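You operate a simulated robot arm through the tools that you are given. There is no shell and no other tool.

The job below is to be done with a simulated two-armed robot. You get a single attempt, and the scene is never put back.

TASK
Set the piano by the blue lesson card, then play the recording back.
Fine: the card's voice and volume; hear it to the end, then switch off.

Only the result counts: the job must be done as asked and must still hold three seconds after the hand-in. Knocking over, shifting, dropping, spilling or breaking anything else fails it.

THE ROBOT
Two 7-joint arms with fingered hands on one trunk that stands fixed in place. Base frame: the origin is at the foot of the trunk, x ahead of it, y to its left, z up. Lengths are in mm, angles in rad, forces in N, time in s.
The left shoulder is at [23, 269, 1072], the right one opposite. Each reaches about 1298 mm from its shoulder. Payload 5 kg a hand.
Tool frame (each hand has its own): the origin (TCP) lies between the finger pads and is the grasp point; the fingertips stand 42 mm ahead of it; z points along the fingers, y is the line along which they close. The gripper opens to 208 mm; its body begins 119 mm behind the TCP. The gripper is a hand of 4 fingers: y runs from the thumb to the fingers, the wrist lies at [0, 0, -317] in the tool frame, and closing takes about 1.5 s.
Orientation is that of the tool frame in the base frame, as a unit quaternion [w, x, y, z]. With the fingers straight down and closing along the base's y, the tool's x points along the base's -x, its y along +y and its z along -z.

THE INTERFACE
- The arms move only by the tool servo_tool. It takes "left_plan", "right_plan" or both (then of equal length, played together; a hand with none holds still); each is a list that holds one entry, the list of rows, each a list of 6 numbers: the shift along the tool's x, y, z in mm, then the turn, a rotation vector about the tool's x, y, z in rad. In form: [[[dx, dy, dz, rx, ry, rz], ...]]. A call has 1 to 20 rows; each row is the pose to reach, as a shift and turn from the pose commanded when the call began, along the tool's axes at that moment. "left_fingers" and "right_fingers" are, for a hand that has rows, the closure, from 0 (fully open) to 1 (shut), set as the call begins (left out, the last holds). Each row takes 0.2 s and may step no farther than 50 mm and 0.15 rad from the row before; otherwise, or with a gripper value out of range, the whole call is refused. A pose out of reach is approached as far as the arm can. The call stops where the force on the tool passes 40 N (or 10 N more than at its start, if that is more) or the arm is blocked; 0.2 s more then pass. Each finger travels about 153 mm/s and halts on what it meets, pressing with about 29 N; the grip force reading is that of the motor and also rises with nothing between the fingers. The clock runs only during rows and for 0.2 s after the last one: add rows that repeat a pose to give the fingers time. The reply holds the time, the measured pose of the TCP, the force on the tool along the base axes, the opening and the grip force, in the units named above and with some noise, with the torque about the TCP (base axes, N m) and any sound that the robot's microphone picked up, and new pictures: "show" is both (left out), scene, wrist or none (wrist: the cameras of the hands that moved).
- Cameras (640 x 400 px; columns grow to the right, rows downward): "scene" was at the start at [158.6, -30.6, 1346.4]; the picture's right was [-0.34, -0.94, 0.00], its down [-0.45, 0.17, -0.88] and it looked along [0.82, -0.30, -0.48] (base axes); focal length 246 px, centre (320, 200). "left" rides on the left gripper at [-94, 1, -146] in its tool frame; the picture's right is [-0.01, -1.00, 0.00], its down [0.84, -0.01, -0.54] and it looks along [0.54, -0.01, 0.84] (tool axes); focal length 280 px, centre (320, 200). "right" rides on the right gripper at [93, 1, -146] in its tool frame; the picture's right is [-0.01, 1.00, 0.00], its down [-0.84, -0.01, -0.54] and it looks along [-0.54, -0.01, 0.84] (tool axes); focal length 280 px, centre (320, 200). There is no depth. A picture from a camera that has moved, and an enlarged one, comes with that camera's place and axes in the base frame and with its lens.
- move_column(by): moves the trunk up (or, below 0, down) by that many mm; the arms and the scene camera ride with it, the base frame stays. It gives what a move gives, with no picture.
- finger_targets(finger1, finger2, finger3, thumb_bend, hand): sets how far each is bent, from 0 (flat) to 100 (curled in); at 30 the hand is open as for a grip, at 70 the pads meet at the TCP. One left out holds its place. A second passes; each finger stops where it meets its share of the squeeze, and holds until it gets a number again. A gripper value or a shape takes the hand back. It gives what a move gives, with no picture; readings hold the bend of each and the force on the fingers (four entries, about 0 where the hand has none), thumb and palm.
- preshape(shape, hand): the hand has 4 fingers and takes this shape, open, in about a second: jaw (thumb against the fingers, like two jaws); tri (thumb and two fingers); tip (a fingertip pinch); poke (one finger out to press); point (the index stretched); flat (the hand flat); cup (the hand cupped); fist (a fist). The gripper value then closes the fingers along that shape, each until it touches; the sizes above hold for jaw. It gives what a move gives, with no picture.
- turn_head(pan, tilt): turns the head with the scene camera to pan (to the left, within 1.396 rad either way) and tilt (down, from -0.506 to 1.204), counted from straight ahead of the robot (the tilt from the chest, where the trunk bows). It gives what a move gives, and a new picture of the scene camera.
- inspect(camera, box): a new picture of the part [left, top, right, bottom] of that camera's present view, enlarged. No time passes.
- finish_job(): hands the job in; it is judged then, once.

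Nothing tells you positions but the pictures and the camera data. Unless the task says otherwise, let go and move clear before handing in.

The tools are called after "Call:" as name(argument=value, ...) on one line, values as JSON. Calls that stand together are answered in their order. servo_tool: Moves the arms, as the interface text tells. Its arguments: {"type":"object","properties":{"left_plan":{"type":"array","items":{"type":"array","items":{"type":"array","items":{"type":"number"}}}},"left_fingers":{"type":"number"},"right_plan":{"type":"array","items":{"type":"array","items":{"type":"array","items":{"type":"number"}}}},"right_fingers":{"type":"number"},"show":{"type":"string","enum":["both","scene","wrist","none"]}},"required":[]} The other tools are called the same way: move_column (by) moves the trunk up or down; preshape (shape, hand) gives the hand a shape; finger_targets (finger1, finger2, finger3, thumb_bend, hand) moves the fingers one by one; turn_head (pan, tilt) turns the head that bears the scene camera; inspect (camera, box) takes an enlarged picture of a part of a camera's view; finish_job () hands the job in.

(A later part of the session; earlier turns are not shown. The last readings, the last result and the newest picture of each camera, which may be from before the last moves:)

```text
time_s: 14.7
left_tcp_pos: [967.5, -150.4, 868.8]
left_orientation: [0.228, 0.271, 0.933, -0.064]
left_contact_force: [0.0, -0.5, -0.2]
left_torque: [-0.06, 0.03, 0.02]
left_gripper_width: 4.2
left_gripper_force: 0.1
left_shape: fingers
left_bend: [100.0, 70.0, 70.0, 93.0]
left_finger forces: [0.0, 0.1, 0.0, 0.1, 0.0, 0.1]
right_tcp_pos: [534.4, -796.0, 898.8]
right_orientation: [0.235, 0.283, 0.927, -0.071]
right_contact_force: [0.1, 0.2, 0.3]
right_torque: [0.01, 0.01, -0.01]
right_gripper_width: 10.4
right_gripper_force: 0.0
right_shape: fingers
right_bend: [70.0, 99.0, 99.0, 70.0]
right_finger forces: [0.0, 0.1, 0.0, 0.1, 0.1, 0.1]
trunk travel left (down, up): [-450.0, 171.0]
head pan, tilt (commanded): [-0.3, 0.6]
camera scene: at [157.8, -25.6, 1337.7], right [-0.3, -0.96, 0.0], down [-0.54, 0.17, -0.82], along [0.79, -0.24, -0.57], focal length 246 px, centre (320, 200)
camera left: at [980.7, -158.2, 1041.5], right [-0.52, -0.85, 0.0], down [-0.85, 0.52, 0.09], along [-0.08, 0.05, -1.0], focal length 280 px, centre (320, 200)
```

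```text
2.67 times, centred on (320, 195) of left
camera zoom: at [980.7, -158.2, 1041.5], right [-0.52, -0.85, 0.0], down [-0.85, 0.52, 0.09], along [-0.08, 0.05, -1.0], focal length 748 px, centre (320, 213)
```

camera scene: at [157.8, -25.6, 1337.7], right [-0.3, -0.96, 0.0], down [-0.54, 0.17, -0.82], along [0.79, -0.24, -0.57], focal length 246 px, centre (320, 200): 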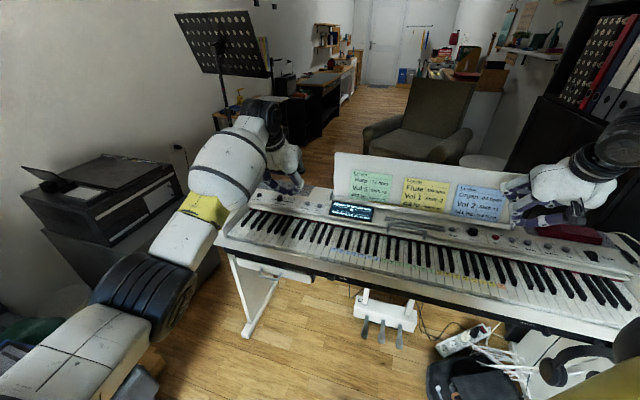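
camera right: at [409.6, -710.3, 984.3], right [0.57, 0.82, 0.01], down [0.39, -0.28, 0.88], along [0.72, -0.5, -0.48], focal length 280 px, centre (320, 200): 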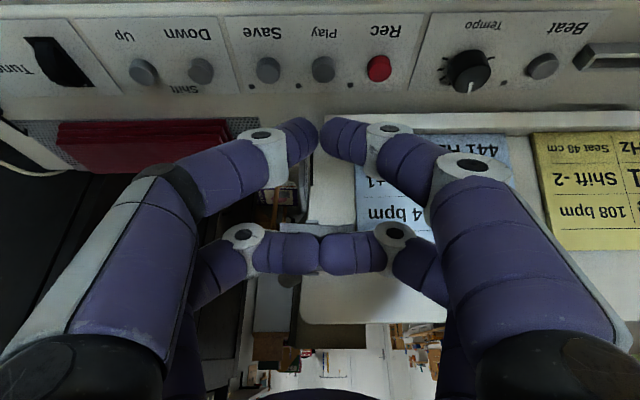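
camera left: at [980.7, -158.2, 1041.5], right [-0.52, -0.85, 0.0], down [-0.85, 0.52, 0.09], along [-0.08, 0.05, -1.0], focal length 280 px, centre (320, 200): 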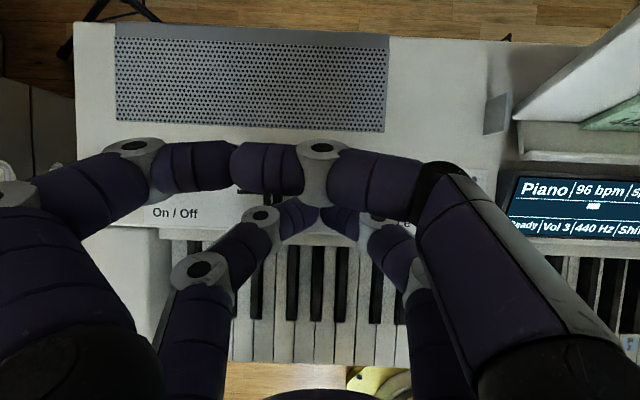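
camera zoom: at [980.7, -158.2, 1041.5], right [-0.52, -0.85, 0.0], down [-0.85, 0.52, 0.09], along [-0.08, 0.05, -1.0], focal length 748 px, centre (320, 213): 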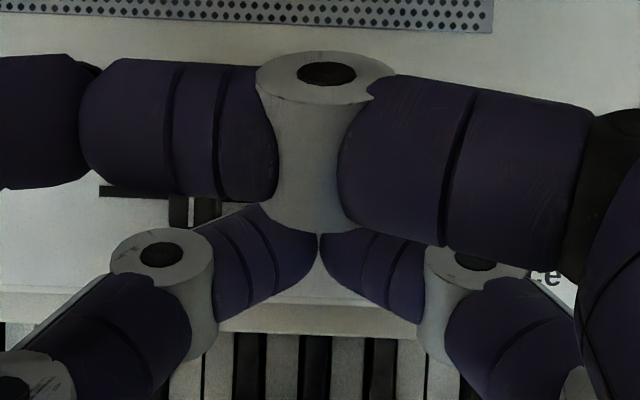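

Call:
servo_tool(left_plan=[[[5.7, 0, 11.1, 0, 0, 0], [11.4, 0, 22.3, 0, 0, 0]]], show="none")

Call:
inspect(camera="scene", box=[230, 165, 310, 215])

Call:
inspect(camera="left", box=[200, 120, 440, 270])

```text
time_s: 15.3
left_tcp_pos: [967.5, -149.1, 843.2]
left_orientation: [0.227, 0.271, 0.933, -0.064]
left_contact_force: [-0.7, 0.4, 0.5]
left_torque: [0.0, -0.01, -0.03]
left_gripper_width: 4.3
left_gripper_force: 0.1
left_shape: fingers
left_bend: [100.0, 70.0, 70.0, 93.0]
left_finger forces: [0.1, 0.0, 0.1, 0.1, 0.0, 0.1]
right_tcp_pos: [535.8, -795.5, 898.2]
right_orientation: [0.236, 0.283, 0.927, -0.071]
right_contact_force: [0.1, -0.3, -0.2]
right_torque: [-0.04, 0.07, 0.02]
right_gripper_width: 10.8
right_gripper_force: 0.1
right_shape: fingers
right_bend: [70.0, 99.0, 99.0, 70.0]
right_finger forces: [0.0, 0.0, 0.0, 0.1, 0.0, 0.0]
trunk travel left (down, up): [-450.0, 171.0]
head pan, tilt (commanded): [-0.3, 0.6]
```

```text
8.00 times, centred on (270, 190) of scene
camera zoom: at [157.8, -25.3, 1337.6], right [-0.3, -0.96, 0.0], down [-0.54, 0.17, -0.82], along [0.79, -0.24, -0.57], focal length 1966 px, centre (720, 280)
```

zoom: 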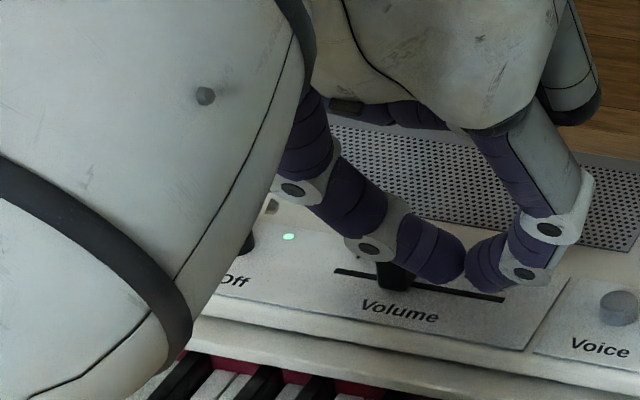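

```text
2.67 times, centred on (320, 195) of left
camera zoom: at [981.0, -157.3, 1014.9], right [-0.52, -0.85, 0.0], down [-0.85, 0.52, 0.09], along [-0.08, 0.05, -1.0], focal length 748 px, centre (320, 213)
```

zoom: 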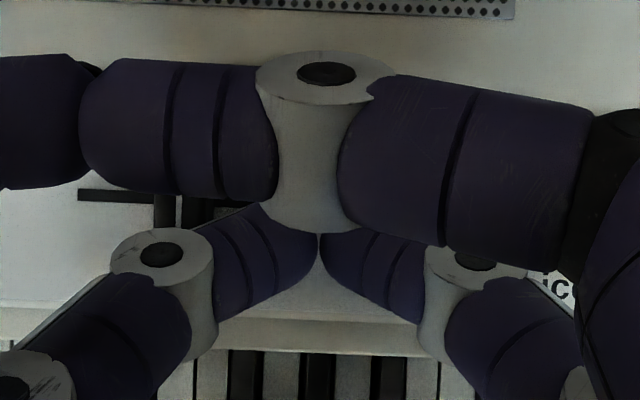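

Call:
servo_tool(left_plan=[[[1.8, 0, 3.6, 0, 0, 0], [3.6, 0, 7.1, 0, 0, 0], [4.6, 0, 8.9, 0, 0, 0]]], show="none")

Call:
inspect(camera="scene", box=[230, 165, 310, 215])

```text
time_s: 16.1
left_tcp_pos: [968.0, -144.2, 831.3]
left_orientation: [0.227, 0.269, 0.934, -0.062]
left_contact_force: [-0.9, -4.3, 15.0]
left_torque: [-0.18, 0.24, 0.08]
left_gripper_width: 4.6
left_gripper_force: 7.6
left_shape: fingers
left_bend: [100.0, 70.0, 70.0, 93.0]
left_finger forces: [0.0, 2.7, 12.6, 0.0, 0.1, 0.0]
right_tcp_pos: [533.5, -796.2, 900.5]
right_orientation: [0.238, 0.283, 0.927, -0.072]
right_contact_force: [-0.7, 0.7, -0.9]
right_torque: [0.01, 0.0, -0.02]
right_gripper_width: 10.6
right_gripper_force: 0.1
right_shape: fingers
right_bend: [70.0, 99.0, 99.0, 70.0]
right_finger forces: [0.1, 0.0, 0.0, 0.0, 0.0, 0.0]
trunk travel left (down, up): [-450.0, 171.0]
head pan, tilt (commanded): [-0.3, 0.6]
```

```text
8.00 times, centred on (270, 190) of scene
camera zoom: at [156.7, -25.6, 1338.0], right [-0.3, -0.96, 0.0], down [-0.54, 0.17, -0.83], along [0.79, -0.24, -0.56], focal length 1966 px, centre (720, 280)
```

zoom: 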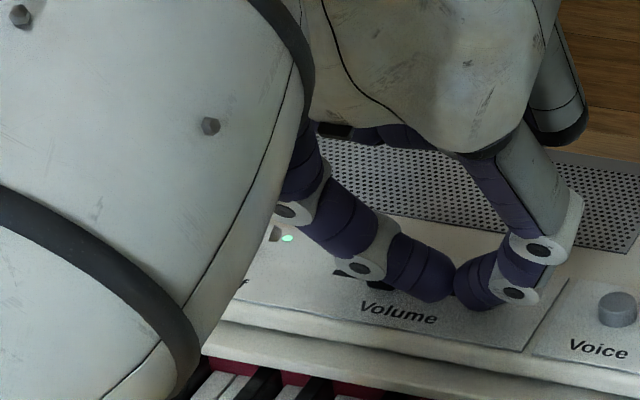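

Call:
servo_tool(left_plan=[[[-1.8, 0, -3.6, 0, 0, 0]]], show="wrist")

Call:
inspect(camera="scene", box=[230, 165, 310, 215])

Call:
inspect(camera="scene", box=[320, 190, 400, 230])

```text
time_s: 16.5
left_tcp_pos: [968.7, -141.3, 830.7]
left_orientation: [0.226, 0.269, 0.934, -0.06]
left_contact_force: [2.4, -9.4, 32.4]
left_torque: [-0.43, 0.52, 0.1]
left_gripper_width: 4.3
left_gripper_force: 17.3
left_shape: fingers
left_bend: [100.0, 71.0, 71.0, 93.0]
left_finger forces: [0.1, 8.0, 26.4, 0.0, 0.0, 0.0]
right_tcp_pos: [532.5, -796.6, 900.0]
right_orientation: [0.238, 0.284, 0.926, -0.072]
right_contact_force: [1.0, 0.6, 0.0]
right_torque: [0.0, 0.01, 0.0]
right_gripper_width: 10.7
right_gripper_force: 0.1
right_shape: fingers
right_bend: [70.0, 99.0, 99.0, 70.0]
right_finger forces: [0.0, 0.0, 0.0, 0.0, 0.0, 0.0]
trunk travel left (down, up): [-450.0, 171.0]
head pan, tilt (commanded): [-0.3, 0.6]
camera left: at [983.1, -150.3, 1003.1], right [-0.52, -0.86, 0.0], down [-0.85, 0.52, 0.1], along [-0.08, 0.05, -1.0], focal length 280 px, centre (320, 200)
```

left: 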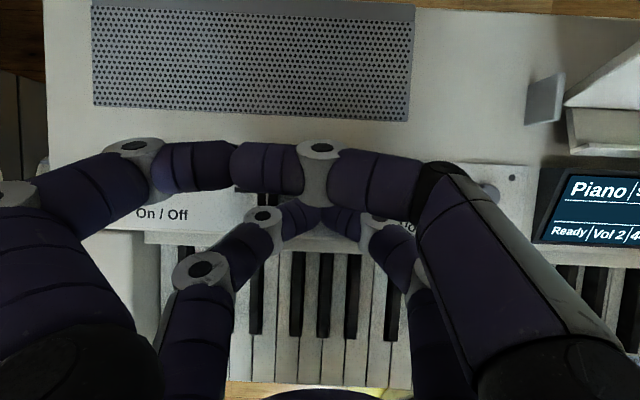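

```text
8.00 times, centred on (270, 190) of scene
camera zoom: at [155.8, -25.7, 1338.3], right [-0.3, -0.96, 0.0], down [-0.54, 0.17, -0.83], along [0.79, -0.24, -0.56], focal length 1966 px, centre (720, 280)
```

zoom: 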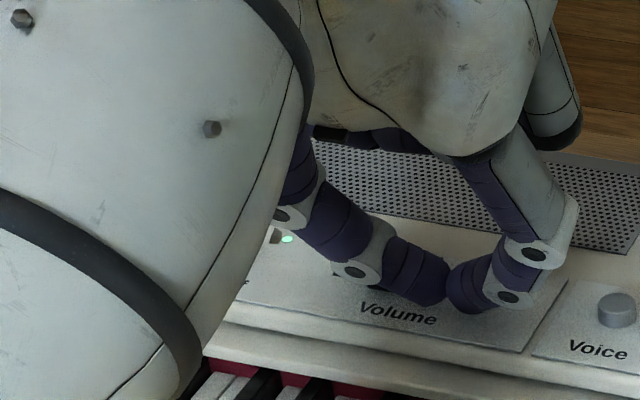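

```text
8.00 times, centred on (360, 210) of scene
camera zoom: at [155.8, -25.7, 1338.3], right [-0.3, -0.96, 0.0], down [-0.54, 0.17, -0.83], along [0.79, -0.24, -0.56], focal length 1966 px, centre (0, 120)
```

zoom: 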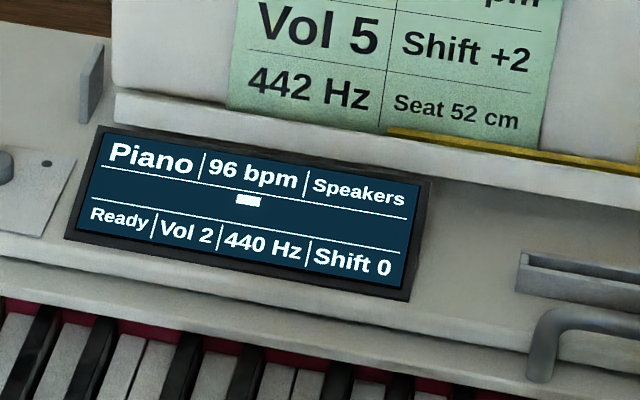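

The display already shows Vol 2, because the probe slid the knob while settling. The tips are pressing on the panel though, so I'll lift off up and to the right, away from the knob.

Call:
servo_tool(left_plan=[[[-5, -2, -10, 0, 0, 0], [-12, -4, -24, 0, 0, 0], [-20, -5, -40, 0, 0, 0], [-20, -5, -40, 0, 0, 0]]], show="wrist")

Call:
inspect(camera="scene", box=[230, 165, 310, 215])

Call:
inspect(camera="scene", box=[320, 190, 400, 230])

```text
time_s: 16.9
left_tcp_pos: [969.8, -132.2, 831.1]
left_orientation: [0.222, 0.265, 0.937, -0.059]
left_contact_force: [-1.0, -12.2, 35.0]
left_torque: [-0.67, 0.66, 0.21]
left_gripper_width: 4.6
left_gripper_force: 18.5
left_shape: fingers
left_bend: [100.0, 71.0, 72.0, 93.0]
left_finger forces: [0.1, 5.1, 32.2, 0.0, 0.0, 0.0]
right_tcp_pos: [534.7, -793.7, 900.7]
right_orientation: [0.238, 0.283, 0.926, -0.072]
right_contact_force: [-0.9, -0.2, 0.7]
right_torque: [-0.05, 0.06, -0.04]
right_gripper_width: 10.5
right_gripper_force: 0.0
right_shape: fingers
right_bend: [70.0, 99.0, 99.0, 70.0]
right_finger forces: [0.0, 0.0, 0.0, 0.0, 0.0, 0.1]
trunk travel left (down, up): [-450.0, 171.0]
head pan, tilt (commanded): [-0.3, 0.6]
stopped in row 2 (left hand): the force on the tool passed its limit at 46 N (the readings are from after the stop); the commanded pose is now the measured one
camera left: at [985.6, -141.8, 1002.7], right [-0.51, -0.86, 0.0], down [-0.86, 0.51, 0.1], along [-0.09, 0.05, -0.99], focal length 280 px, centre (320, 200)
```

left: 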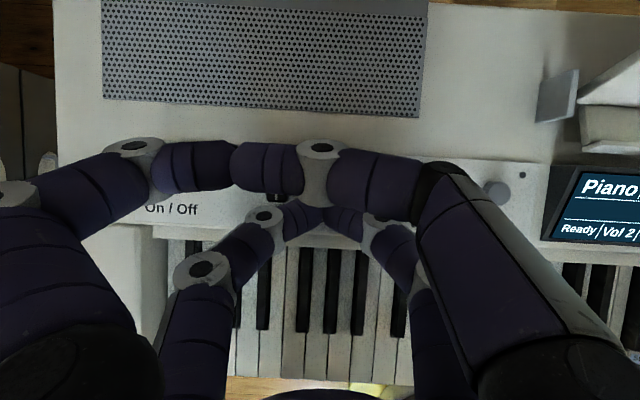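

```text
8.00 times, centred on (270, 190) of scene
camera zoom: at [155.4, -25.1, 1338.1], right [-0.3, -0.96, 0.0], down [-0.54, 0.17, -0.83], along [0.79, -0.24, -0.56], focal length 1966 px, centre (720, 280)
```

zoom: 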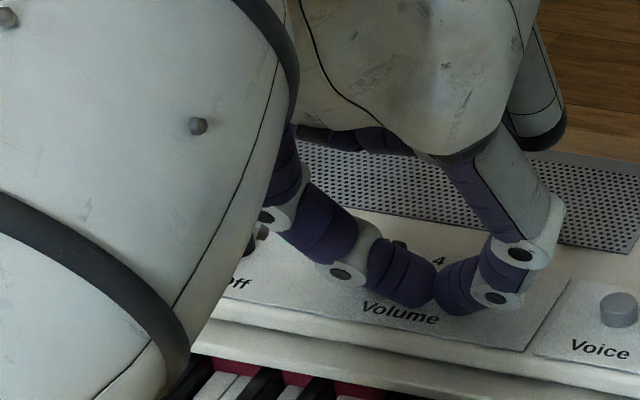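

```text
8.00 times, centred on (360, 210) of scene
camera zoom: at [155.4, -25.1, 1338.1], right [-0.3, -0.96, 0.0], down [-0.54, 0.17, -0.83], along [0.79, -0.24, -0.56], focal length 1966 px, centre (0, 120)
```

zoom: 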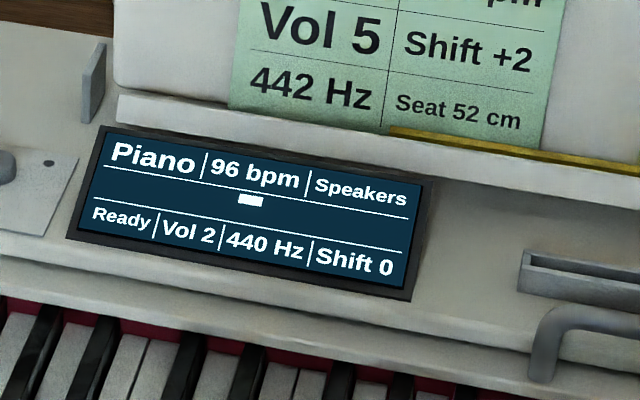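

The hand won't rise by arm motion because a joint is at its limit, so I'll lift it straight up with the trunk column.

Call:
move_column(by=60)

Call:
inspect(camera="scene", box=[0, 0, 640, 400])

Call:
inspect(camera="left", box=[0, 0, 640, 400])

```text
time_s: 17.2
left_tcp_pos: [973.6, -129.3, 831.1]
left_orientation: [0.225, 0.264, 0.936, -0.06]
left_contact_force: [-4.7, -8.7, 26.2]
left_torque: [-0.64, 0.73, 0.16]
left_gripper_width: 4.4
left_gripper_force: 15.6
left_shape: fingers
left_bend: [100.0, 71.0, 71.0, 93.0]
left_finger forces: [0.1, 4.3, 26.1, 0.0, 0.0, 0.0]
right_tcp_pos: [535.3, -793.5, 901.1]
right_orientation: [0.238, 0.283, 0.927, -0.071]
right_contact_force: [1.6, 1.1, -0.1]
right_torque: [-0.1, 0.14, -0.1]
right_gripper_width: 10.1
right_gripper_force: 0.1
right_shape: fingers
right_bend: [70.0, 99.0, 99.0, 70.0]
right_finger forces: [0.1, 0.1, 0.1, 0.0, 0.1, 0.0]
trunk travel left (down, up): [-451.0, 170.0]
head pan, tilt (commanded): [-0.3, 0.6]
stopped: the force on the tool passed its limit at 54 N (the readings are from after the stop); the commanded pose is now the measured one
```

```text
1.00 times, centred on (320, 200) of scene (not enlarged: the box is as wide or as high as the picture)
camera zoom: at [156.1, -24.7, 1339.0], right [-0.29, -0.96, 0.0], down [-0.54, 0.17, -0.83], along [0.79, -0.24, -0.56], focal length 246 px, centre (320, 200)
```

zoom: 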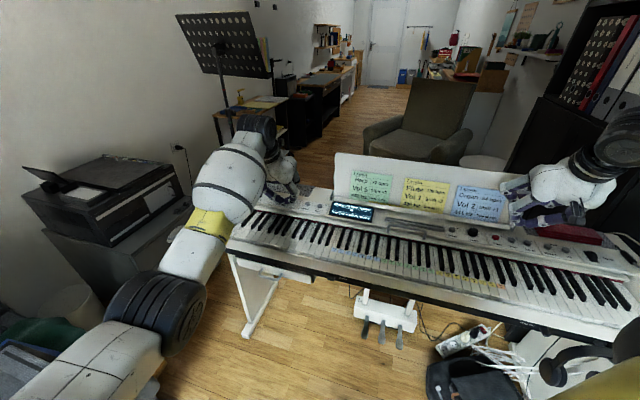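

```text
1.00 times, centred on (320, 200) of left (not enlarged: the box is as wide or as high as the picture)
camera zoom: at [987.2, -138.5, 1003.2], right [-0.51, -0.86, 0.0], down [-0.86, 0.51, 0.1], along [-0.08, 0.05, -1.0], focal length 280 px, centre (320, 200)
```

zoom: 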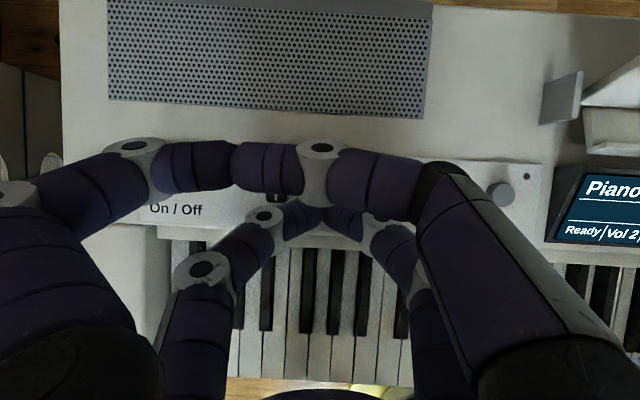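

The column also stopped on force. I'll curl the two probe fingers up to break contact with the panel, since they swing inward and away from the knob.

Call:
finger_targets(hand="left", finger2=100, finger3=100)

Call:
inspect(camera="scene", box=[230, 165, 310, 215])

Call:
inspect(camera="scene", box=[320, 190, 400, 230])

Call:
inspect(camera="scene", box=[0, 100, 400, 400])

```text
time_s: 18.2
left_tcp_pos: [973.0, -130.2, 826.6]
left_orientation: [0.222, 0.263, 0.937, -0.057]
left_contact_force: [0.3, -0.5, 0.9]
left_torque: [0.0, 0.01, 0.0]
left_gripper_width: 4.3
left_gripper_force: 0.0
left_shape: fingers
left_bend: [100.0, 75.0, 75.0, 93.0]
left_finger forces: [0.0, 0.1, 0.0, 0.1, 0.0, 0.0]
right_tcp_pos: [534.9, -794.9, 900.6]
right_orientation: [0.237, 0.284, 0.926, -0.072]
right_contact_force: [-0.1, 0.6, -0.5]
right_torque: [0.01, 0.0, -0.01]
right_gripper_width: 10.4
right_gripper_force: 0.0
right_shape: fingers
right_bend: [70.0, 99.0, 99.0, 70.0]
right_finger forces: [0.0, 0.1, 0.0, 0.0, 0.1, 0.1]
trunk travel left (down, up): [-451.0, 170.0]
head pan, tilt (commanded): [-0.3, 0.6]
```

```text
8.00 times, centred on (270, 190) of scene
camera zoom: at [157.5, -25.4, 1338.8], right [-0.3, -0.96, 0.0], down [-0.54, 0.17, -0.83], along [0.79, -0.24, -0.56], focal length 1966 px, centre (720, 280)
```

zoom: 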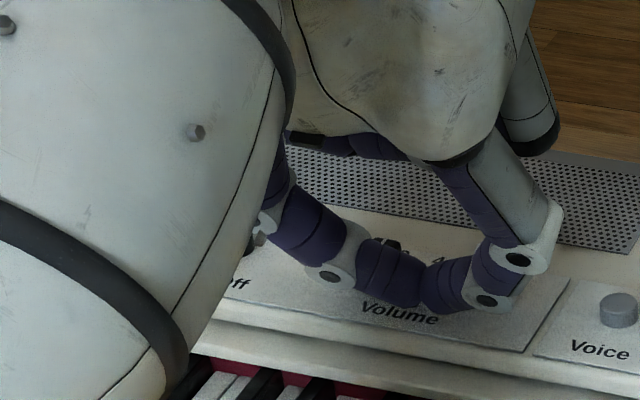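

```text
8.00 times, centred on (360, 210) of scene
camera zoom: at [157.5, -25.4, 1338.8], right [-0.3, -0.96, 0.0], down [-0.54, 0.17, -0.83], along [0.79, -0.24, -0.56], focal length 1966 px, centre (0, 120)
```

zoom: 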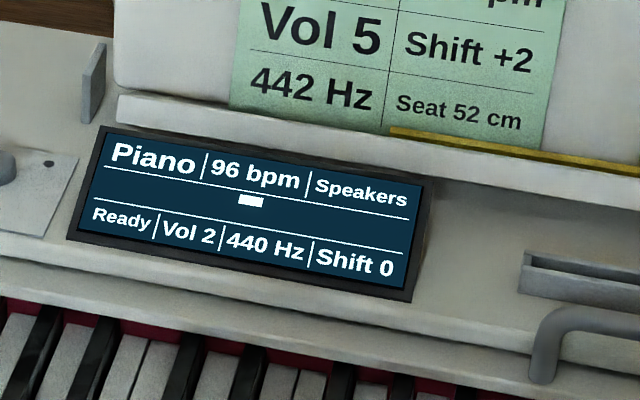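

```text
1.33 times, centred on (200, 250) of scene
camera zoom: at [157.5, -25.4, 1338.8], right [-0.3, -0.96, 0.0], down [-0.54, 0.17, -0.83], along [0.79, -0.24, -0.56], focal length 328 px, centre (480, 133)
```

zoom: 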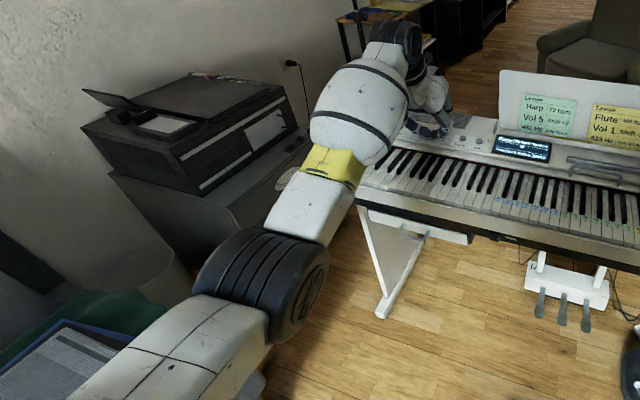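

Call:
move_column(by=80)

Call:
inspect(camera="scene", box=[0, 0, 640, 400])

Call:
inspect(camera="left", box=[0, 0, 640, 400])

```text
time_s: 19.4
left_tcp_pos: [975.0, -106.8, 872.9]
left_orientation: [0.207, 0.253, 0.944, -0.054]
left_contact_force: [0.1, 0.3, -0.8]
left_torque: [0.0, 0.04, 0.04]
left_gripper_width: 4.3
left_gripper_force: 0.1
left_shape: fingers
left_bend: [100.0, 76.0, 77.0, 93.0]
left_finger forces: [0.0, 0.1, 0.0, 0.0, 0.0, 0.0]
right_tcp_pos: [535.4, -794.4, 978.5]
right_orientation: [0.237, 0.283, 0.927, -0.071]
right_contact_force: [-0.4, 0.5, 0.1]
right_torque: [0.0, 0.0, 0.05]
right_gripper_width: 10.7
right_gripper_force: 0.0
right_shape: fingers
right_bend: [70.0, 99.0, 99.0, 70.0]
right_finger forces: [0.1, 0.0, 0.1, 0.0, 0.0, 0.0]
trunk travel left (down, up): [-531.0, 90.0]
head pan, tilt (commanded): [-0.3, 0.6]
```

```text
1.00 times, centred on (320, 200) of scene (not enlarged: the box is as wide or as high as the picture)
camera zoom: at [153.7, -25.8, 1419.2], right [-0.3, -0.96, 0.0], down [-0.54, 0.17, -0.82], along [0.79, -0.24, -0.57], focal length 246 px, centre (320, 200)
```

zoom: 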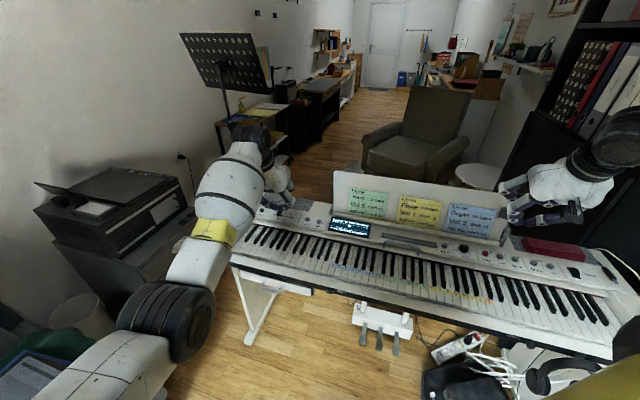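

```text
1.00 times, centred on (320, 200) of left (not enlarged: the box is as wide or as high as the picture)
camera zoom: at [996.3, -117.9, 1043.7], right [-0.49, -0.87, 0.0], down [-0.86, 0.49, 0.14], along [-0.12, 0.07, -0.99], focal length 280 px, centre (320, 200)
```

zoom: 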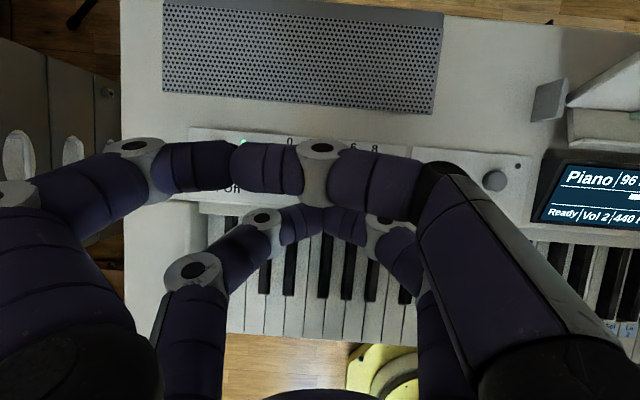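

Call:
servo_tool(left_plan=[[[16, 7, -30.4, 0, 0, 0], [32, 13.8, -60.7, 0, 0, 0], [48, 20.7, -91, 0, 0, 0], [64, 27.6, -121.4, 0, 0, 0]]], show="scene")

```text
time_s: 20.4
left_tcp_pos: [894.9, -41.6, 992.9]
left_orientation: [0.225, 0.261, 0.937, -0.056]
left_contact_force: [-1.2, -0.6, 0.5]
left_torque: [0.07, 0.0, 0.0]
left_gripper_width: 4.2
left_gripper_force: 0.1
left_shape: fingers
left_bend: [100.0, 76.0, 77.0, 93.0]
left_finger forces: [0.0, 0.1, 0.0, 0.1, 0.1, 0.0]
right_tcp_pos: [534.6, -794.9, 980.6]
right_orientation: [0.237, 0.282, 0.927, -0.071]
right_contact_force: [-0.7, 0.2, -0.3]
right_torque: [0.04, -0.04, 0.03]
right_gripper_width: 10.6
right_gripper_force: 0.1
right_shape: fingers
right_bend: [70.0, 99.0, 99.0, 70.0]
right_finger forces: [0.0, 0.0, 0.1, 0.0, 0.1, 0.0]
trunk travel left (down, up): [-531.0, 90.0]
head pan, tilt (commanded): [-0.3, 0.6]
camera scene: at [152.4, -25.3, 1419.7], right [-0.3, -0.96, 0.0], down [-0.54, 0.17, -0.83], along [0.79, -0.24, -0.56], focal length 246 px, centre (320, 200)
```

scene: 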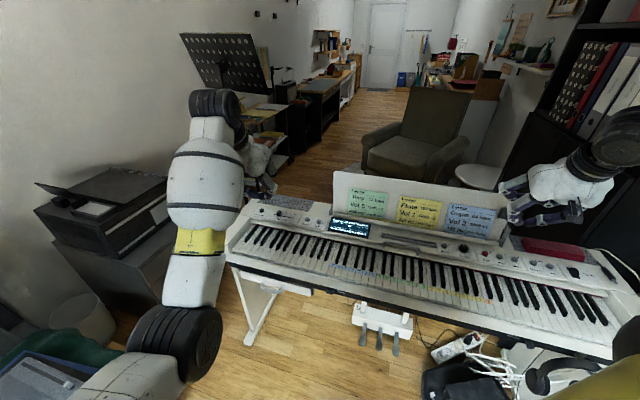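

The left arm follows commands again once it's away from that region. I'll park it further back and left, and bring the right hand over to hover above Voice.

Call:
servo_tool(left_plan=[[[24.9, 10.9, -29.5, 0, 0, 0], [49.8, 21.7, -59.1, 0, 0, 0], [74.7, 32.6, -88.6, 0, 0, 0], [99.5, 43.4, -118.1, 0, 0, 0], [124.4, 54.3, -147.6, 0, 0, 0], [149.3, 65.1, -177.2, 0, 0, 0], [174.2, 76, -206.7, 0, 0, 0]]], show="scene")

```text
time_s: 21.2
left_tcp_pos: [866.2, -14.1, 1016.9]
left_orientation: [0.236, 0.254, 0.935, -0.067]
left_contact_force: [-1.4, -3.8, 0.0]
left_torque: [0.37, -0.18, 0.2]
left_gripper_width: 4.3
left_gripper_force: 0.1
left_shape: fingers
left_bend: [100.0, 77.0, 78.0, 93.0]
left_finger forces: [0.1, 0.0, 0.0, 0.1, 0.0, 0.0]
left hand out of reach, approached as far as the arm can: row 2
right_tcp_pos: [532.1, -796.4, 981.9]
right_orientation: [0.237, 0.284, 0.926, -0.072]
right_contact_force: [-1.9, 0.1, 0.7]
right_torque: [0.0, -0.29, 0.08]
right_gripper_width: 10.8
right_gripper_force: 0.0
right_shape: fingers
right_bend: [70.0, 99.0, 99.0, 70.0]
right_finger forces: [0.0, 0.0, 0.0, 0.1, 0.0, 0.0]
trunk travel left (down, up): [-531.0, 90.0]
head pan, tilt (commanded): [-0.3, 0.6]
stopped in row 3 (left hand): the force on the tool passed its limit at 59 N (the readings are from after the stop); the commanded pose is now the measured one
camera scene: at [151.1, -25.8, 1419.9], right [-0.3, -0.95, 0.0], down [-0.54, 0.17, -0.83], along [0.79, -0.25, -0.56], focal length 246 px, centre (320, 200)
```

scene: 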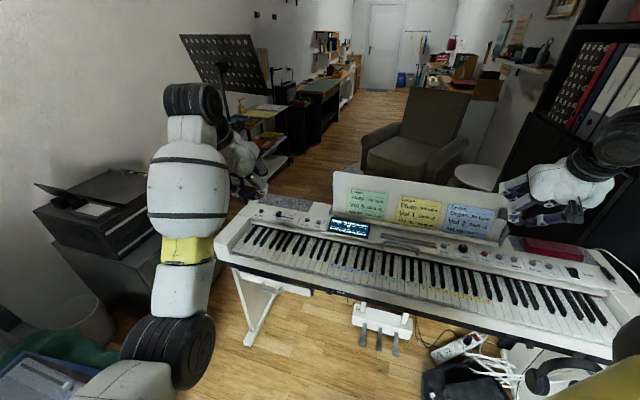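

Call:
servo_tool(left_plan=[[[11.3, 30, -10, -0.02, 0, -0.037], [22.6, 60, -20, -0.04, 0, -0.073], [33.9, 90, -30, -0.06, 0, -0.11], [45.1, 120, -40, -0.079, -0.001, -0.146], [56.4, 150, -50, -0.099, -0.001, -0.183], [67.7, 180, -60.4, -0.119, -0.001, -0.219], [67.7, 180, -60.4, -0.119, -0.001, -0.219]]], show="both")

```text
time_s: 21.5
left_tcp_pos: [858.7, -25.1, 1031.3]
left_orientation: [0.245, 0.258, 0.932, -0.072]
left_contact_force: [0.6, 1.3, 1.5]
left_torque: [-0.12, 0.0, -0.08]
left_gripper_width: 4.4
left_gripper_force: 0.0
left_shape: fingers
left_bend: [100.0, 77.0, 78.0, 93.0]
left_finger forces: [0.0, 0.0, 0.0, 0.0, 0.1, 0.0]
right_tcp_pos: [535.6, -794.1, 982.9]
right_orientation: [0.238, 0.282, 0.927, -0.072]
right_contact_force: [-1.6, -0.4, 1.6]
right_torque: [0.08, -0.02, 0.03]
right_gripper_width: 10.9
right_gripper_force: 0.1
right_shape: fingers
right_bend: [70.0, 99.0, 99.0, 70.0]
right_finger forces: [0.1, 0.1, 0.0, 0.0, 0.0, 0.1]
trunk travel left (down, up): [-531.0, 90.0]
head pan, tilt (commanded): [-0.3, 0.6]
stopped in row 1 (left hand): the force on the tool passed its limit at 45 N (the readings are from after the stop); the commanded pose is now the measured one
camera scene: at [152.0, -24.3, 1420.0], right [-0.29, -0.96, 0.0], down [-0.54, 0.17, -0.83], along [0.79, -0.24, -0.56], focal length 246 px, centre (320, 200)
camera left: at [868.7, -26.4, 1204.1], right [-0.5, -0.86, 0.02], down [-0.86, 0.5, 0.05], along [-0.05, 0.01, -1.0], focal length 280 px, centre (320, 200)
```

scene: 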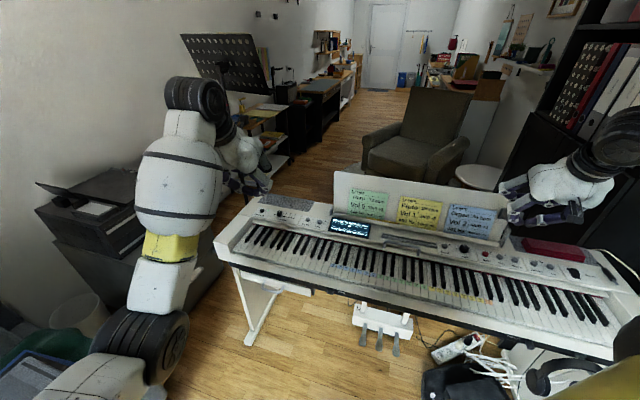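
left: 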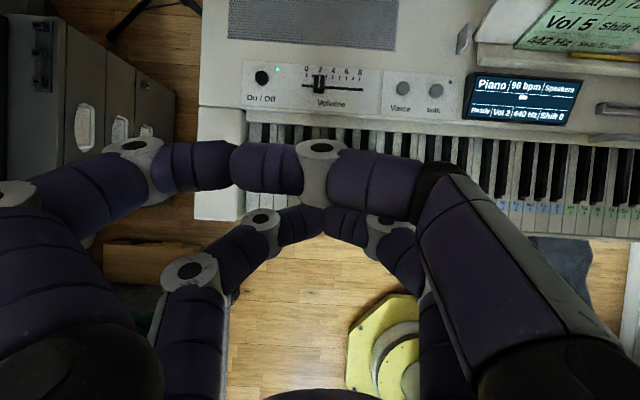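

Call:
servo_tool(left_plan=[[[0, 0, 0, 0, 0, 0], [0, 0, 0, 0, 0, 0], [0, 0, 0, 0, 0, 0]]], show="scene")

```text
time_s: 22.3
left_tcp_pos: [861.0, -24.8, 1029.2]
left_orientation: [0.243, 0.257, 0.933, -0.071]
left_contact_force: [-0.6, 0.7, -0.4]
left_torque: [0.02, 0.03, 0.01]
left_gripper_width: 4.4
left_gripper_force: 0.2
left_shape: fingers
left_bend: [100.0, 78.0, 79.0, 93.0]
left_finger forces: [0.0, 0.0, 0.1, 0.0, 0.1, 0.1]
right_tcp_pos: [534.8, -795.1, 979.4]
right_orientation: [0.236, 0.283, 0.927, -0.071]
right_contact_force: [1.0, -0.2, -0.1]
right_torque: [0.07, 0.03, 0.02]
right_gripper_width: 10.4
right_gripper_force: 0.1
right_shape: fingers
right_bend: [70.0, 99.0, 99.0, 70.0]
right_finger forces: [0.0, 0.0, 0.0, 0.0, 0.1, 0.0]
trunk travel left (down, up): [-531.0, 90.0]
head pan, tilt (commanded): [-0.3, 0.6]
camera scene: at [153.6, -25.7, 1419.5], right [-0.3, -0.96, 0.0], down [-0.54, 0.17, -0.82], along [0.79, -0.24, -0.57], focal length 246 px, centre (320, 200)
```

scene: 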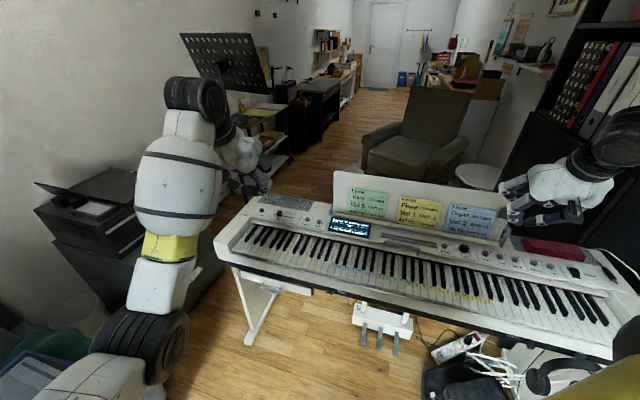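

Call:
servo_tool(left_plan=[[[8.9, 5.2, -11.1, 0, 0, 0], [17.8, 10.5, -22.2, 0, 0, 0], [26.7, 15.7, -33.4, 0, 0, 0], [35.6, 21, -44.5, 0, 0, 0], [44.5, 26.2, -55.6, 0, 0, 0], [53.3, 31.4, -66.7, 0, 0, 0], [62.2, 36.7, -77.8, 0, 0, 0], [71.1, 41.9, -89, 0, 0, 0], [80, 47.2, -100.1, 0, 0, 0], [88.9, 52.4, -111.2, 0, 0, 0]]], show="scene")

```text
time_s: 24.5
left_tcp_pos: [775.5, 88.8, 1082.2]
left_orientation: [0.243, 0.257, 0.933, -0.071]
left_contact_force: [0.3, 0.1, 0.6]
left_torque: [0.03, 0.02, -0.01]
left_gripper_width: 4.2
left_gripper_force: 0.1
left_shape: fingers
left_bend: [100.0, 91.0, 91.0, 93.0]
left_finger forces: [0.0, 0.1, 0.1, 0.0, 0.1, 0.0]
right_tcp_pos: [534.7, -794.9, 980.8]
right_orientation: [0.236, 0.283, 0.927, -0.071]
right_contact_force: [-1.1, -0.3, 0.1]
right_torque: [0.0, 0.02, -0.03]
right_gripper_width: 10.6
right_gripper_force: 0.1
right_shape: fingers
right_bend: [70.0, 99.0, 99.0, 70.0]
right_finger forces: [0.1, 0.0, 0.1, 0.0, 0.0, 0.0]
trunk travel left (down, up): [-531.0, 90.0]
head pan, tilt (commanded): [-0.3, 0.6]
camera scene: at [153.2, -25.1, 1419.6], right [-0.3, -0.96, 0.0], down [-0.54, 0.17, -0.83], along [0.79, -0.24, -0.56], focal length 246 px, centre (320, 200)
```

scene: 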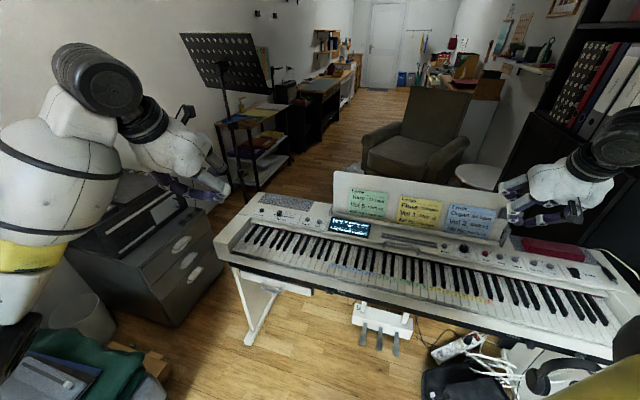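

Call:
servo_tool(left_plan=[[[11.2, 6.9, -6.3, 0, 0, 0], [22.4, 13.8, -12.7, 0, 0, 0], [33.6, 20.6, -19, 0, 0, 0], [44.8, 27.5, -25.4, 0, 0, 0], [56, 34.4, -31.7, 0, 0, 0], [67.2, 41.3, -38, 0, 0, 0], [78.4, 48.1, -44.4, 0, 0, 0], [89.6, 55, -50.7, 0, 0, 0]]], right_plan=[[[8.3, 44.1, -0.2, 0, 0, 0], [16.7, 88.3, -0.5, 0, 0, 0], [25, 132.4, -0.7, 0, 0, 0], [33.4, 176.5, -1, 0, 0, 0], [41.7, 220.6, -1.2, 0, 0, 0], [50, 264.8, -1.4, 0, 0, 0], [58.4, 308.9, -1.7, 0, 0, 0], [66.7, 353, -1.9, 0, 0, 0]]], show="both")

```text
time_s: 26.3
left_tcp_pos: [713.3, 190.4, 1081.3]
left_orientation: [0.245, 0.257, 0.932, -0.072]
left_contact_force: [-0.8, 1.5, 0.4]
left_torque: [-0.11, -0.05, -0.02]
left_gripper_width: 4.4
left_gripper_force: 0.1
left_shape: fingers
left_bend: [100.0, 98.0, 98.0, 93.0]
left_finger forces: [0.0, 0.0, 0.0, 0.0, 0.1, 0.1]
right_tcp_pos: [683.0, -466.8, 951.6]
right_orientation: [0.238, 0.283, 0.926, -0.072]
right_contact_force: [-0.5, 0.2, 0.0]
right_torque: [0.0, -0.04, 0.01]
right_gripper_width: 10.5
right_gripper_force: 0.0
right_shape: fingers
right_bend: [70.0, 99.0, 99.0, 70.0]
right_finger forces: [0.0, 0.0, 0.0, 0.1, 0.1, 0.0]
trunk travel left (down, up): [-531.0, 90.0]
head pan, tilt (commanded): [-0.3, 0.6]
camera scene: at [152.4, -24.6, 1419.8], right [-0.3, -0.96, 0.0], down [-0.54, 0.17, -0.83], along [0.79, -0.24, -0.56], focal length 246 px, centre (320, 200)
camera right: at [557.7, -381.4, 1035.7], right [0.57, 0.82, 0.01], down [0.39, -0.28, 0.88], along [0.72, -0.49, -0.48], focal length 280 px, centre (320, 200)
camera left: at [723.0, 188.2, 1254.9], right [-0.5, -0.86, 0.02], down [-0.86, 0.5, 0.05], along [-0.06, 0.01, -1.0], focal length 280 px, centre (320, 200)
```

scene: 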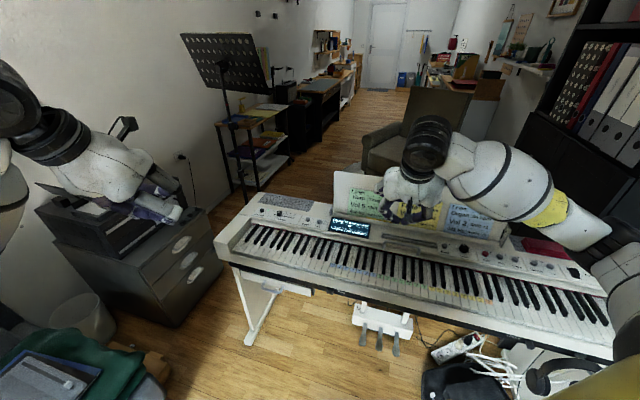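
right: 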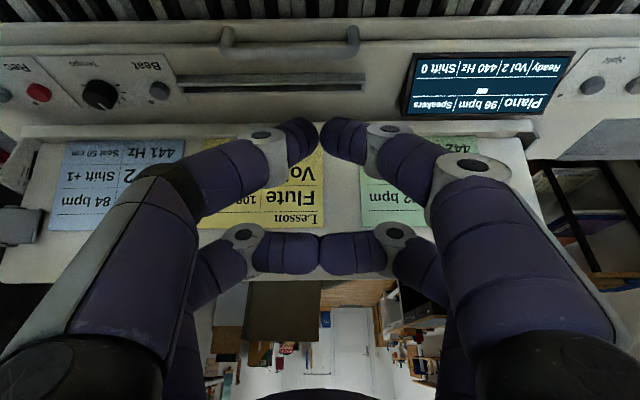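
left: 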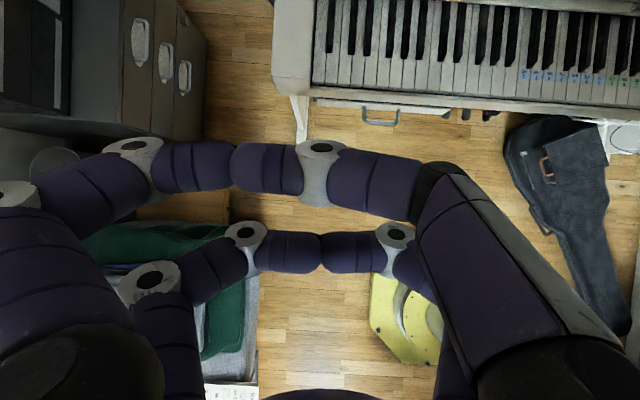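

Call:
servo_tool(right_plan=[[[-3.4, 38.9, 8.4, 0, 0, 0], [-6.9, 77.8, 16.7, 0, 0, 0], [-10.3, 116.7, 25.1, 0, 0, 0], [-13.8, 155.6, 33.4, 0, 0, 0], [-17.2, 194.5, 41.8, 0, 0, 0], [-20.7, 233.3, 50.1, 0, 0, 0]]], show="both")

```text
time_s: 27.7
left_tcp_pos: [714.0, 188.9, 1081.4]
left_orientation: [0.244, 0.258, 0.932, -0.072]
left_contact_force: [0.6, 1.1, -0.7]
left_torque: [-0.08, 0.0, -0.04]
left_gripper_width: 4.4
left_gripper_force: 0.1
left_shape: fingers
left_bend: [100.0, 98.0, 98.0, 93.0]
left_finger forces: [0.0, 0.0, 0.0, 0.0, 0.0, 0.0]
right_tcp_pos: [847.9, -297.3, 916.5]
right_orientation: [0.236, 0.282, 0.927, -0.071]
right_contact_force: [-0.4, -0.5, 0.2]
right_torque: [0.01, 0.0, -0.03]
right_gripper_width: 10.8
right_gripper_force: 0.0
right_shape: fingers
right_bend: [70.0, 99.0, 99.0, 70.0]
right_finger forces: [0.0, 0.0, 0.0, 0.0, 0.1, 0.0]
trunk travel left (down, up): [-531.0, 90.0]
head pan, tilt (commanded): [-0.3, 0.6]
camera scene: at [153.5, -24.9, 1419.4], right [-0.3, -0.96, 0.0], down [-0.54, 0.17, -0.82], along [0.79, -0.24, -0.57], focal length 246 px, centre (320, 200)
camera right: at [723.3, -212.4, 1001.6], right [0.57, 0.82, 0.01], down [0.39, -0.28, 0.88], along [0.72, -0.49, -0.48], focal length 280 px, centre (320, 200)
```

scene: 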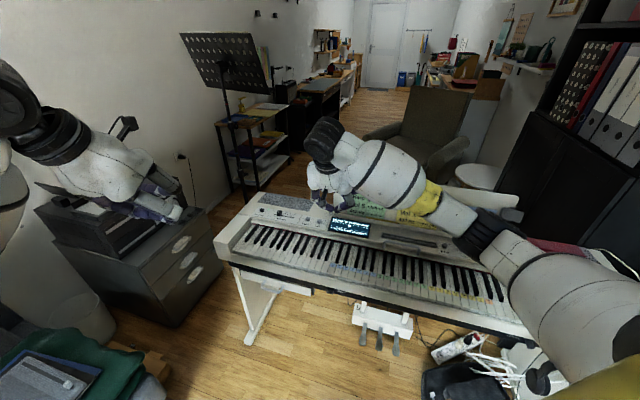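
right: 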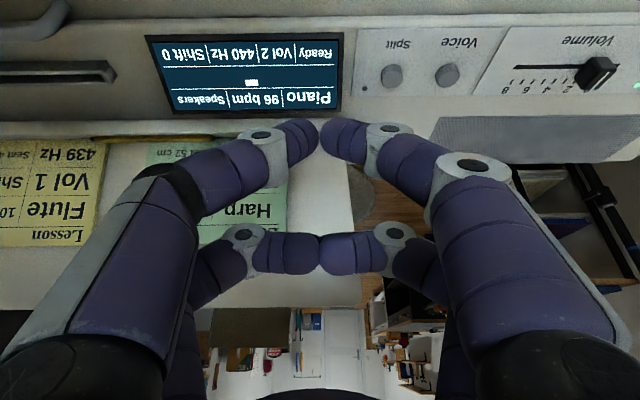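

Call:
servo_tool(right_plan=[[[-1.7, 19.4, 4.2, 0, 0, 0], [-3.4, 38.9, 8.4, 0, 0, 0], [-5.2, 58.4, 12.5, 0, 0, 0], [-6.9, 77.8, 16.7, 0, 0, 0], [-8.6, 97.2, 20.9, 0, 0, 0], [-10.3, 116.7, 25.1, 0, 0, 0]]], show="both")

Call:
inspect(camera="scene", box=[250, 170, 390, 260])

Call:
inspect(camera="right", box=[220, 0, 460, 150])

```text
time_s: 29.1
left_tcp_pos: [714.7, 189.0, 1082.5]
left_orientation: [0.243, 0.257, 0.933, -0.071]
left_contact_force: [0.6, 1.3, 0.2]
left_torque: [-0.05, 0.0, -0.02]
left_gripper_width: 4.1
left_gripper_force: 0.1
left_shape: fingers
left_bend: [100.0, 98.0, 98.0, 93.0]
left_finger forces: [0.0, 0.1, 0.0, 0.0, 0.0, 0.1]
right_tcp_pos: [930.9, -212.4, 898.8]
right_orientation: [0.237, 0.284, 0.926, -0.072]
right_contact_force: [-1.0, 0.1, 0.4]
right_torque: [0.02, -0.01, 0.02]
right_gripper_width: 10.7
right_gripper_force: 0.1
right_shape: fingers
right_bend: [70.0, 99.0, 99.0, 70.0]
right_finger forces: [0.0, 0.1, 0.0, 0.1, 0.0, 0.1]
trunk travel left (down, up): [-531.0, 90.0]
head pan, tilt (commanded): [-0.3, 0.6]
camera scene: at [153.4, -25.1, 1419.5], right [-0.3, -0.96, 0.0], down [-0.54, 0.17, -0.82], along [0.79, -0.24, -0.57], focal length 246 px, centre (320, 200)
camera right: at [806.0, -126.9, 984.0], right [0.57, 0.82, 0.01], down [0.39, -0.28, 0.88], along [0.72, -0.49, -0.48], focal length 280 px, centre (320, 200)
```

scene: 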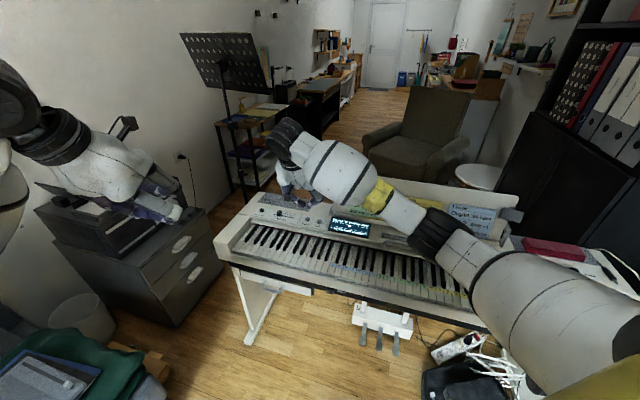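
right: 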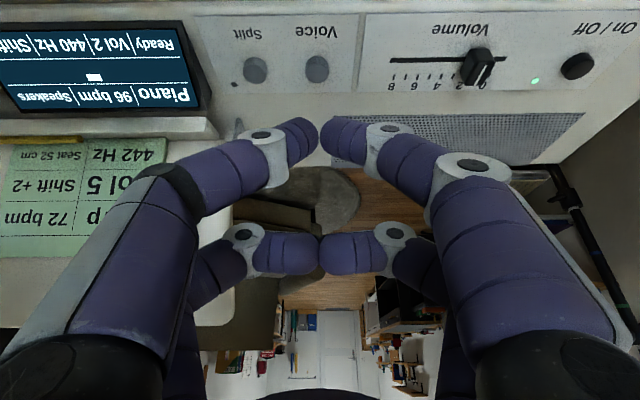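

```text
4.44 times, centred on (320, 215) of scene
camera zoom: at [153.4, -25.1, 1419.5], right [-0.3, -0.96, 0.0], down [-0.54, 0.17, -0.82], along [0.79, -0.24, -0.57], focal length 1092 px, centre (320, 133)
```

zoom: 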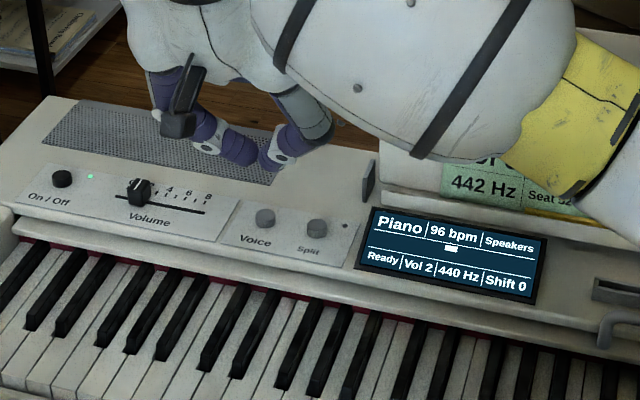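

```text
2.67 times, centred on (340, 75) of right
camera zoom: at [806.0, -126.9, 984.0], right [0.57, 0.82, 0.01], down [0.39, -0.28, 0.88], along [0.72, -0.49, -0.48], focal length 748 px, centre (267, 533)
```

zoom: 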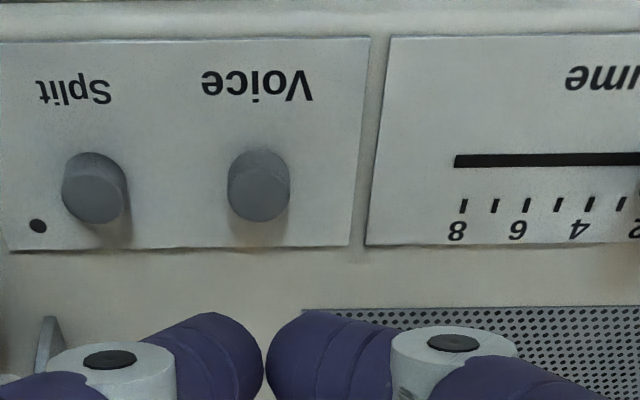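

Vol 2 still shows and the right probe is lined up sideways with Voice. I'll lower it most of the way first.

Call:
servo_tool(right_plan=[[[8, 0, 14.7, 0, 0, 0], [16, 0, 29.3, 0, 0, 0], [24, 0, 44, 0, 0, 0]]], show="wrist")

Call:
inspect(camera="scene", box=[270, 180, 350, 230])

Call:
inspect(camera="right", box=[220, 20, 460, 170])

```text
time_s: 29.9
left_tcp_pos: [714.1, 188.8, 1082.6]
left_orientation: [0.243, 0.257, 0.932, -0.072]
left_contact_force: [1.0, 0.4, -0.2]
left_torque: [0.04, 0.06, 0.02]
left_gripper_width: 4.4
left_gripper_force: 0.1
left_shape: fingers
left_bend: [100.0, 98.0, 98.0, 93.0]
left_finger forces: [0.1, 0.1, 0.0, 0.1, 0.0, 0.0]
right_tcp_pos: [931.6, -214.0, 849.0]
right_orientation: [0.236, 0.283, 0.927, -0.071]
right_contact_force: [-0.4, 0.4, 1.4]
right_torque: [-0.01, 0.01, 0.0]
right_gripper_width: 10.8
right_gripper_force: 0.0
right_shape: fingers
right_bend: [70.0, 99.0, 99.0, 70.0]
right_finger forces: [0.1, 0.1, 0.0, 0.0, 0.0, 0.0]
trunk travel left (down, up): [-531.0, 90.0]
head pan, tilt (commanded): [-0.3, 0.6]
camera right: at [806.1, -128.1, 935.2], right [0.57, 0.82, 0.01], down [0.39, -0.28, 0.88], along [0.72, -0.49, -0.48], focal length 280 px, centre (320, 200)
```

right: 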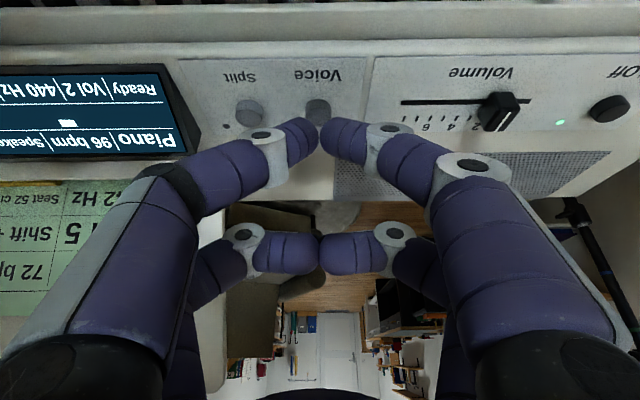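

```text
8.00 times, centred on (310, 205) of scene
camera zoom: at [153.4, -25.5, 1419.5], right [-0.3, -0.96, 0.0], down [-0.54, 0.17, -0.82], along [0.79, -0.24, -0.57], focal length 1966 px, centre (400, 160)
```

zoom: 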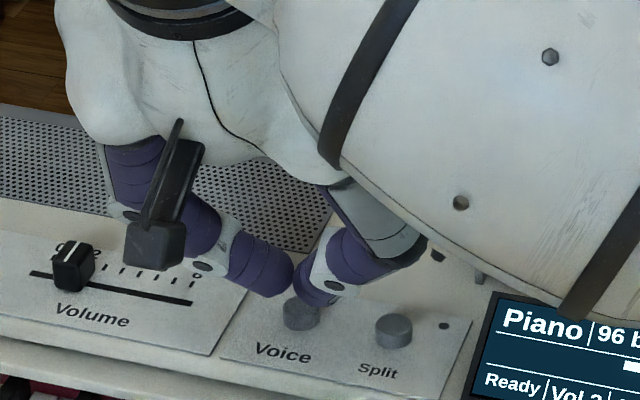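

```text
2.67 times, centred on (340, 95) of right
camera zoom: at [806.1, -128.1, 935.2], right [0.57, 0.82, 0.01], down [0.39, -0.28, 0.88], along [0.72, -0.49, -0.48], focal length 748 px, centre (267, 480)
```

zoom: 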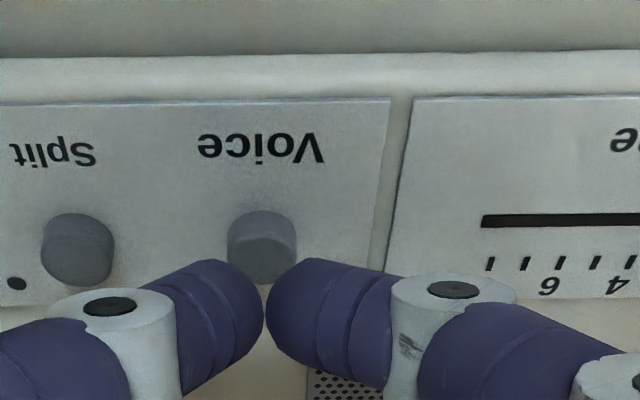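

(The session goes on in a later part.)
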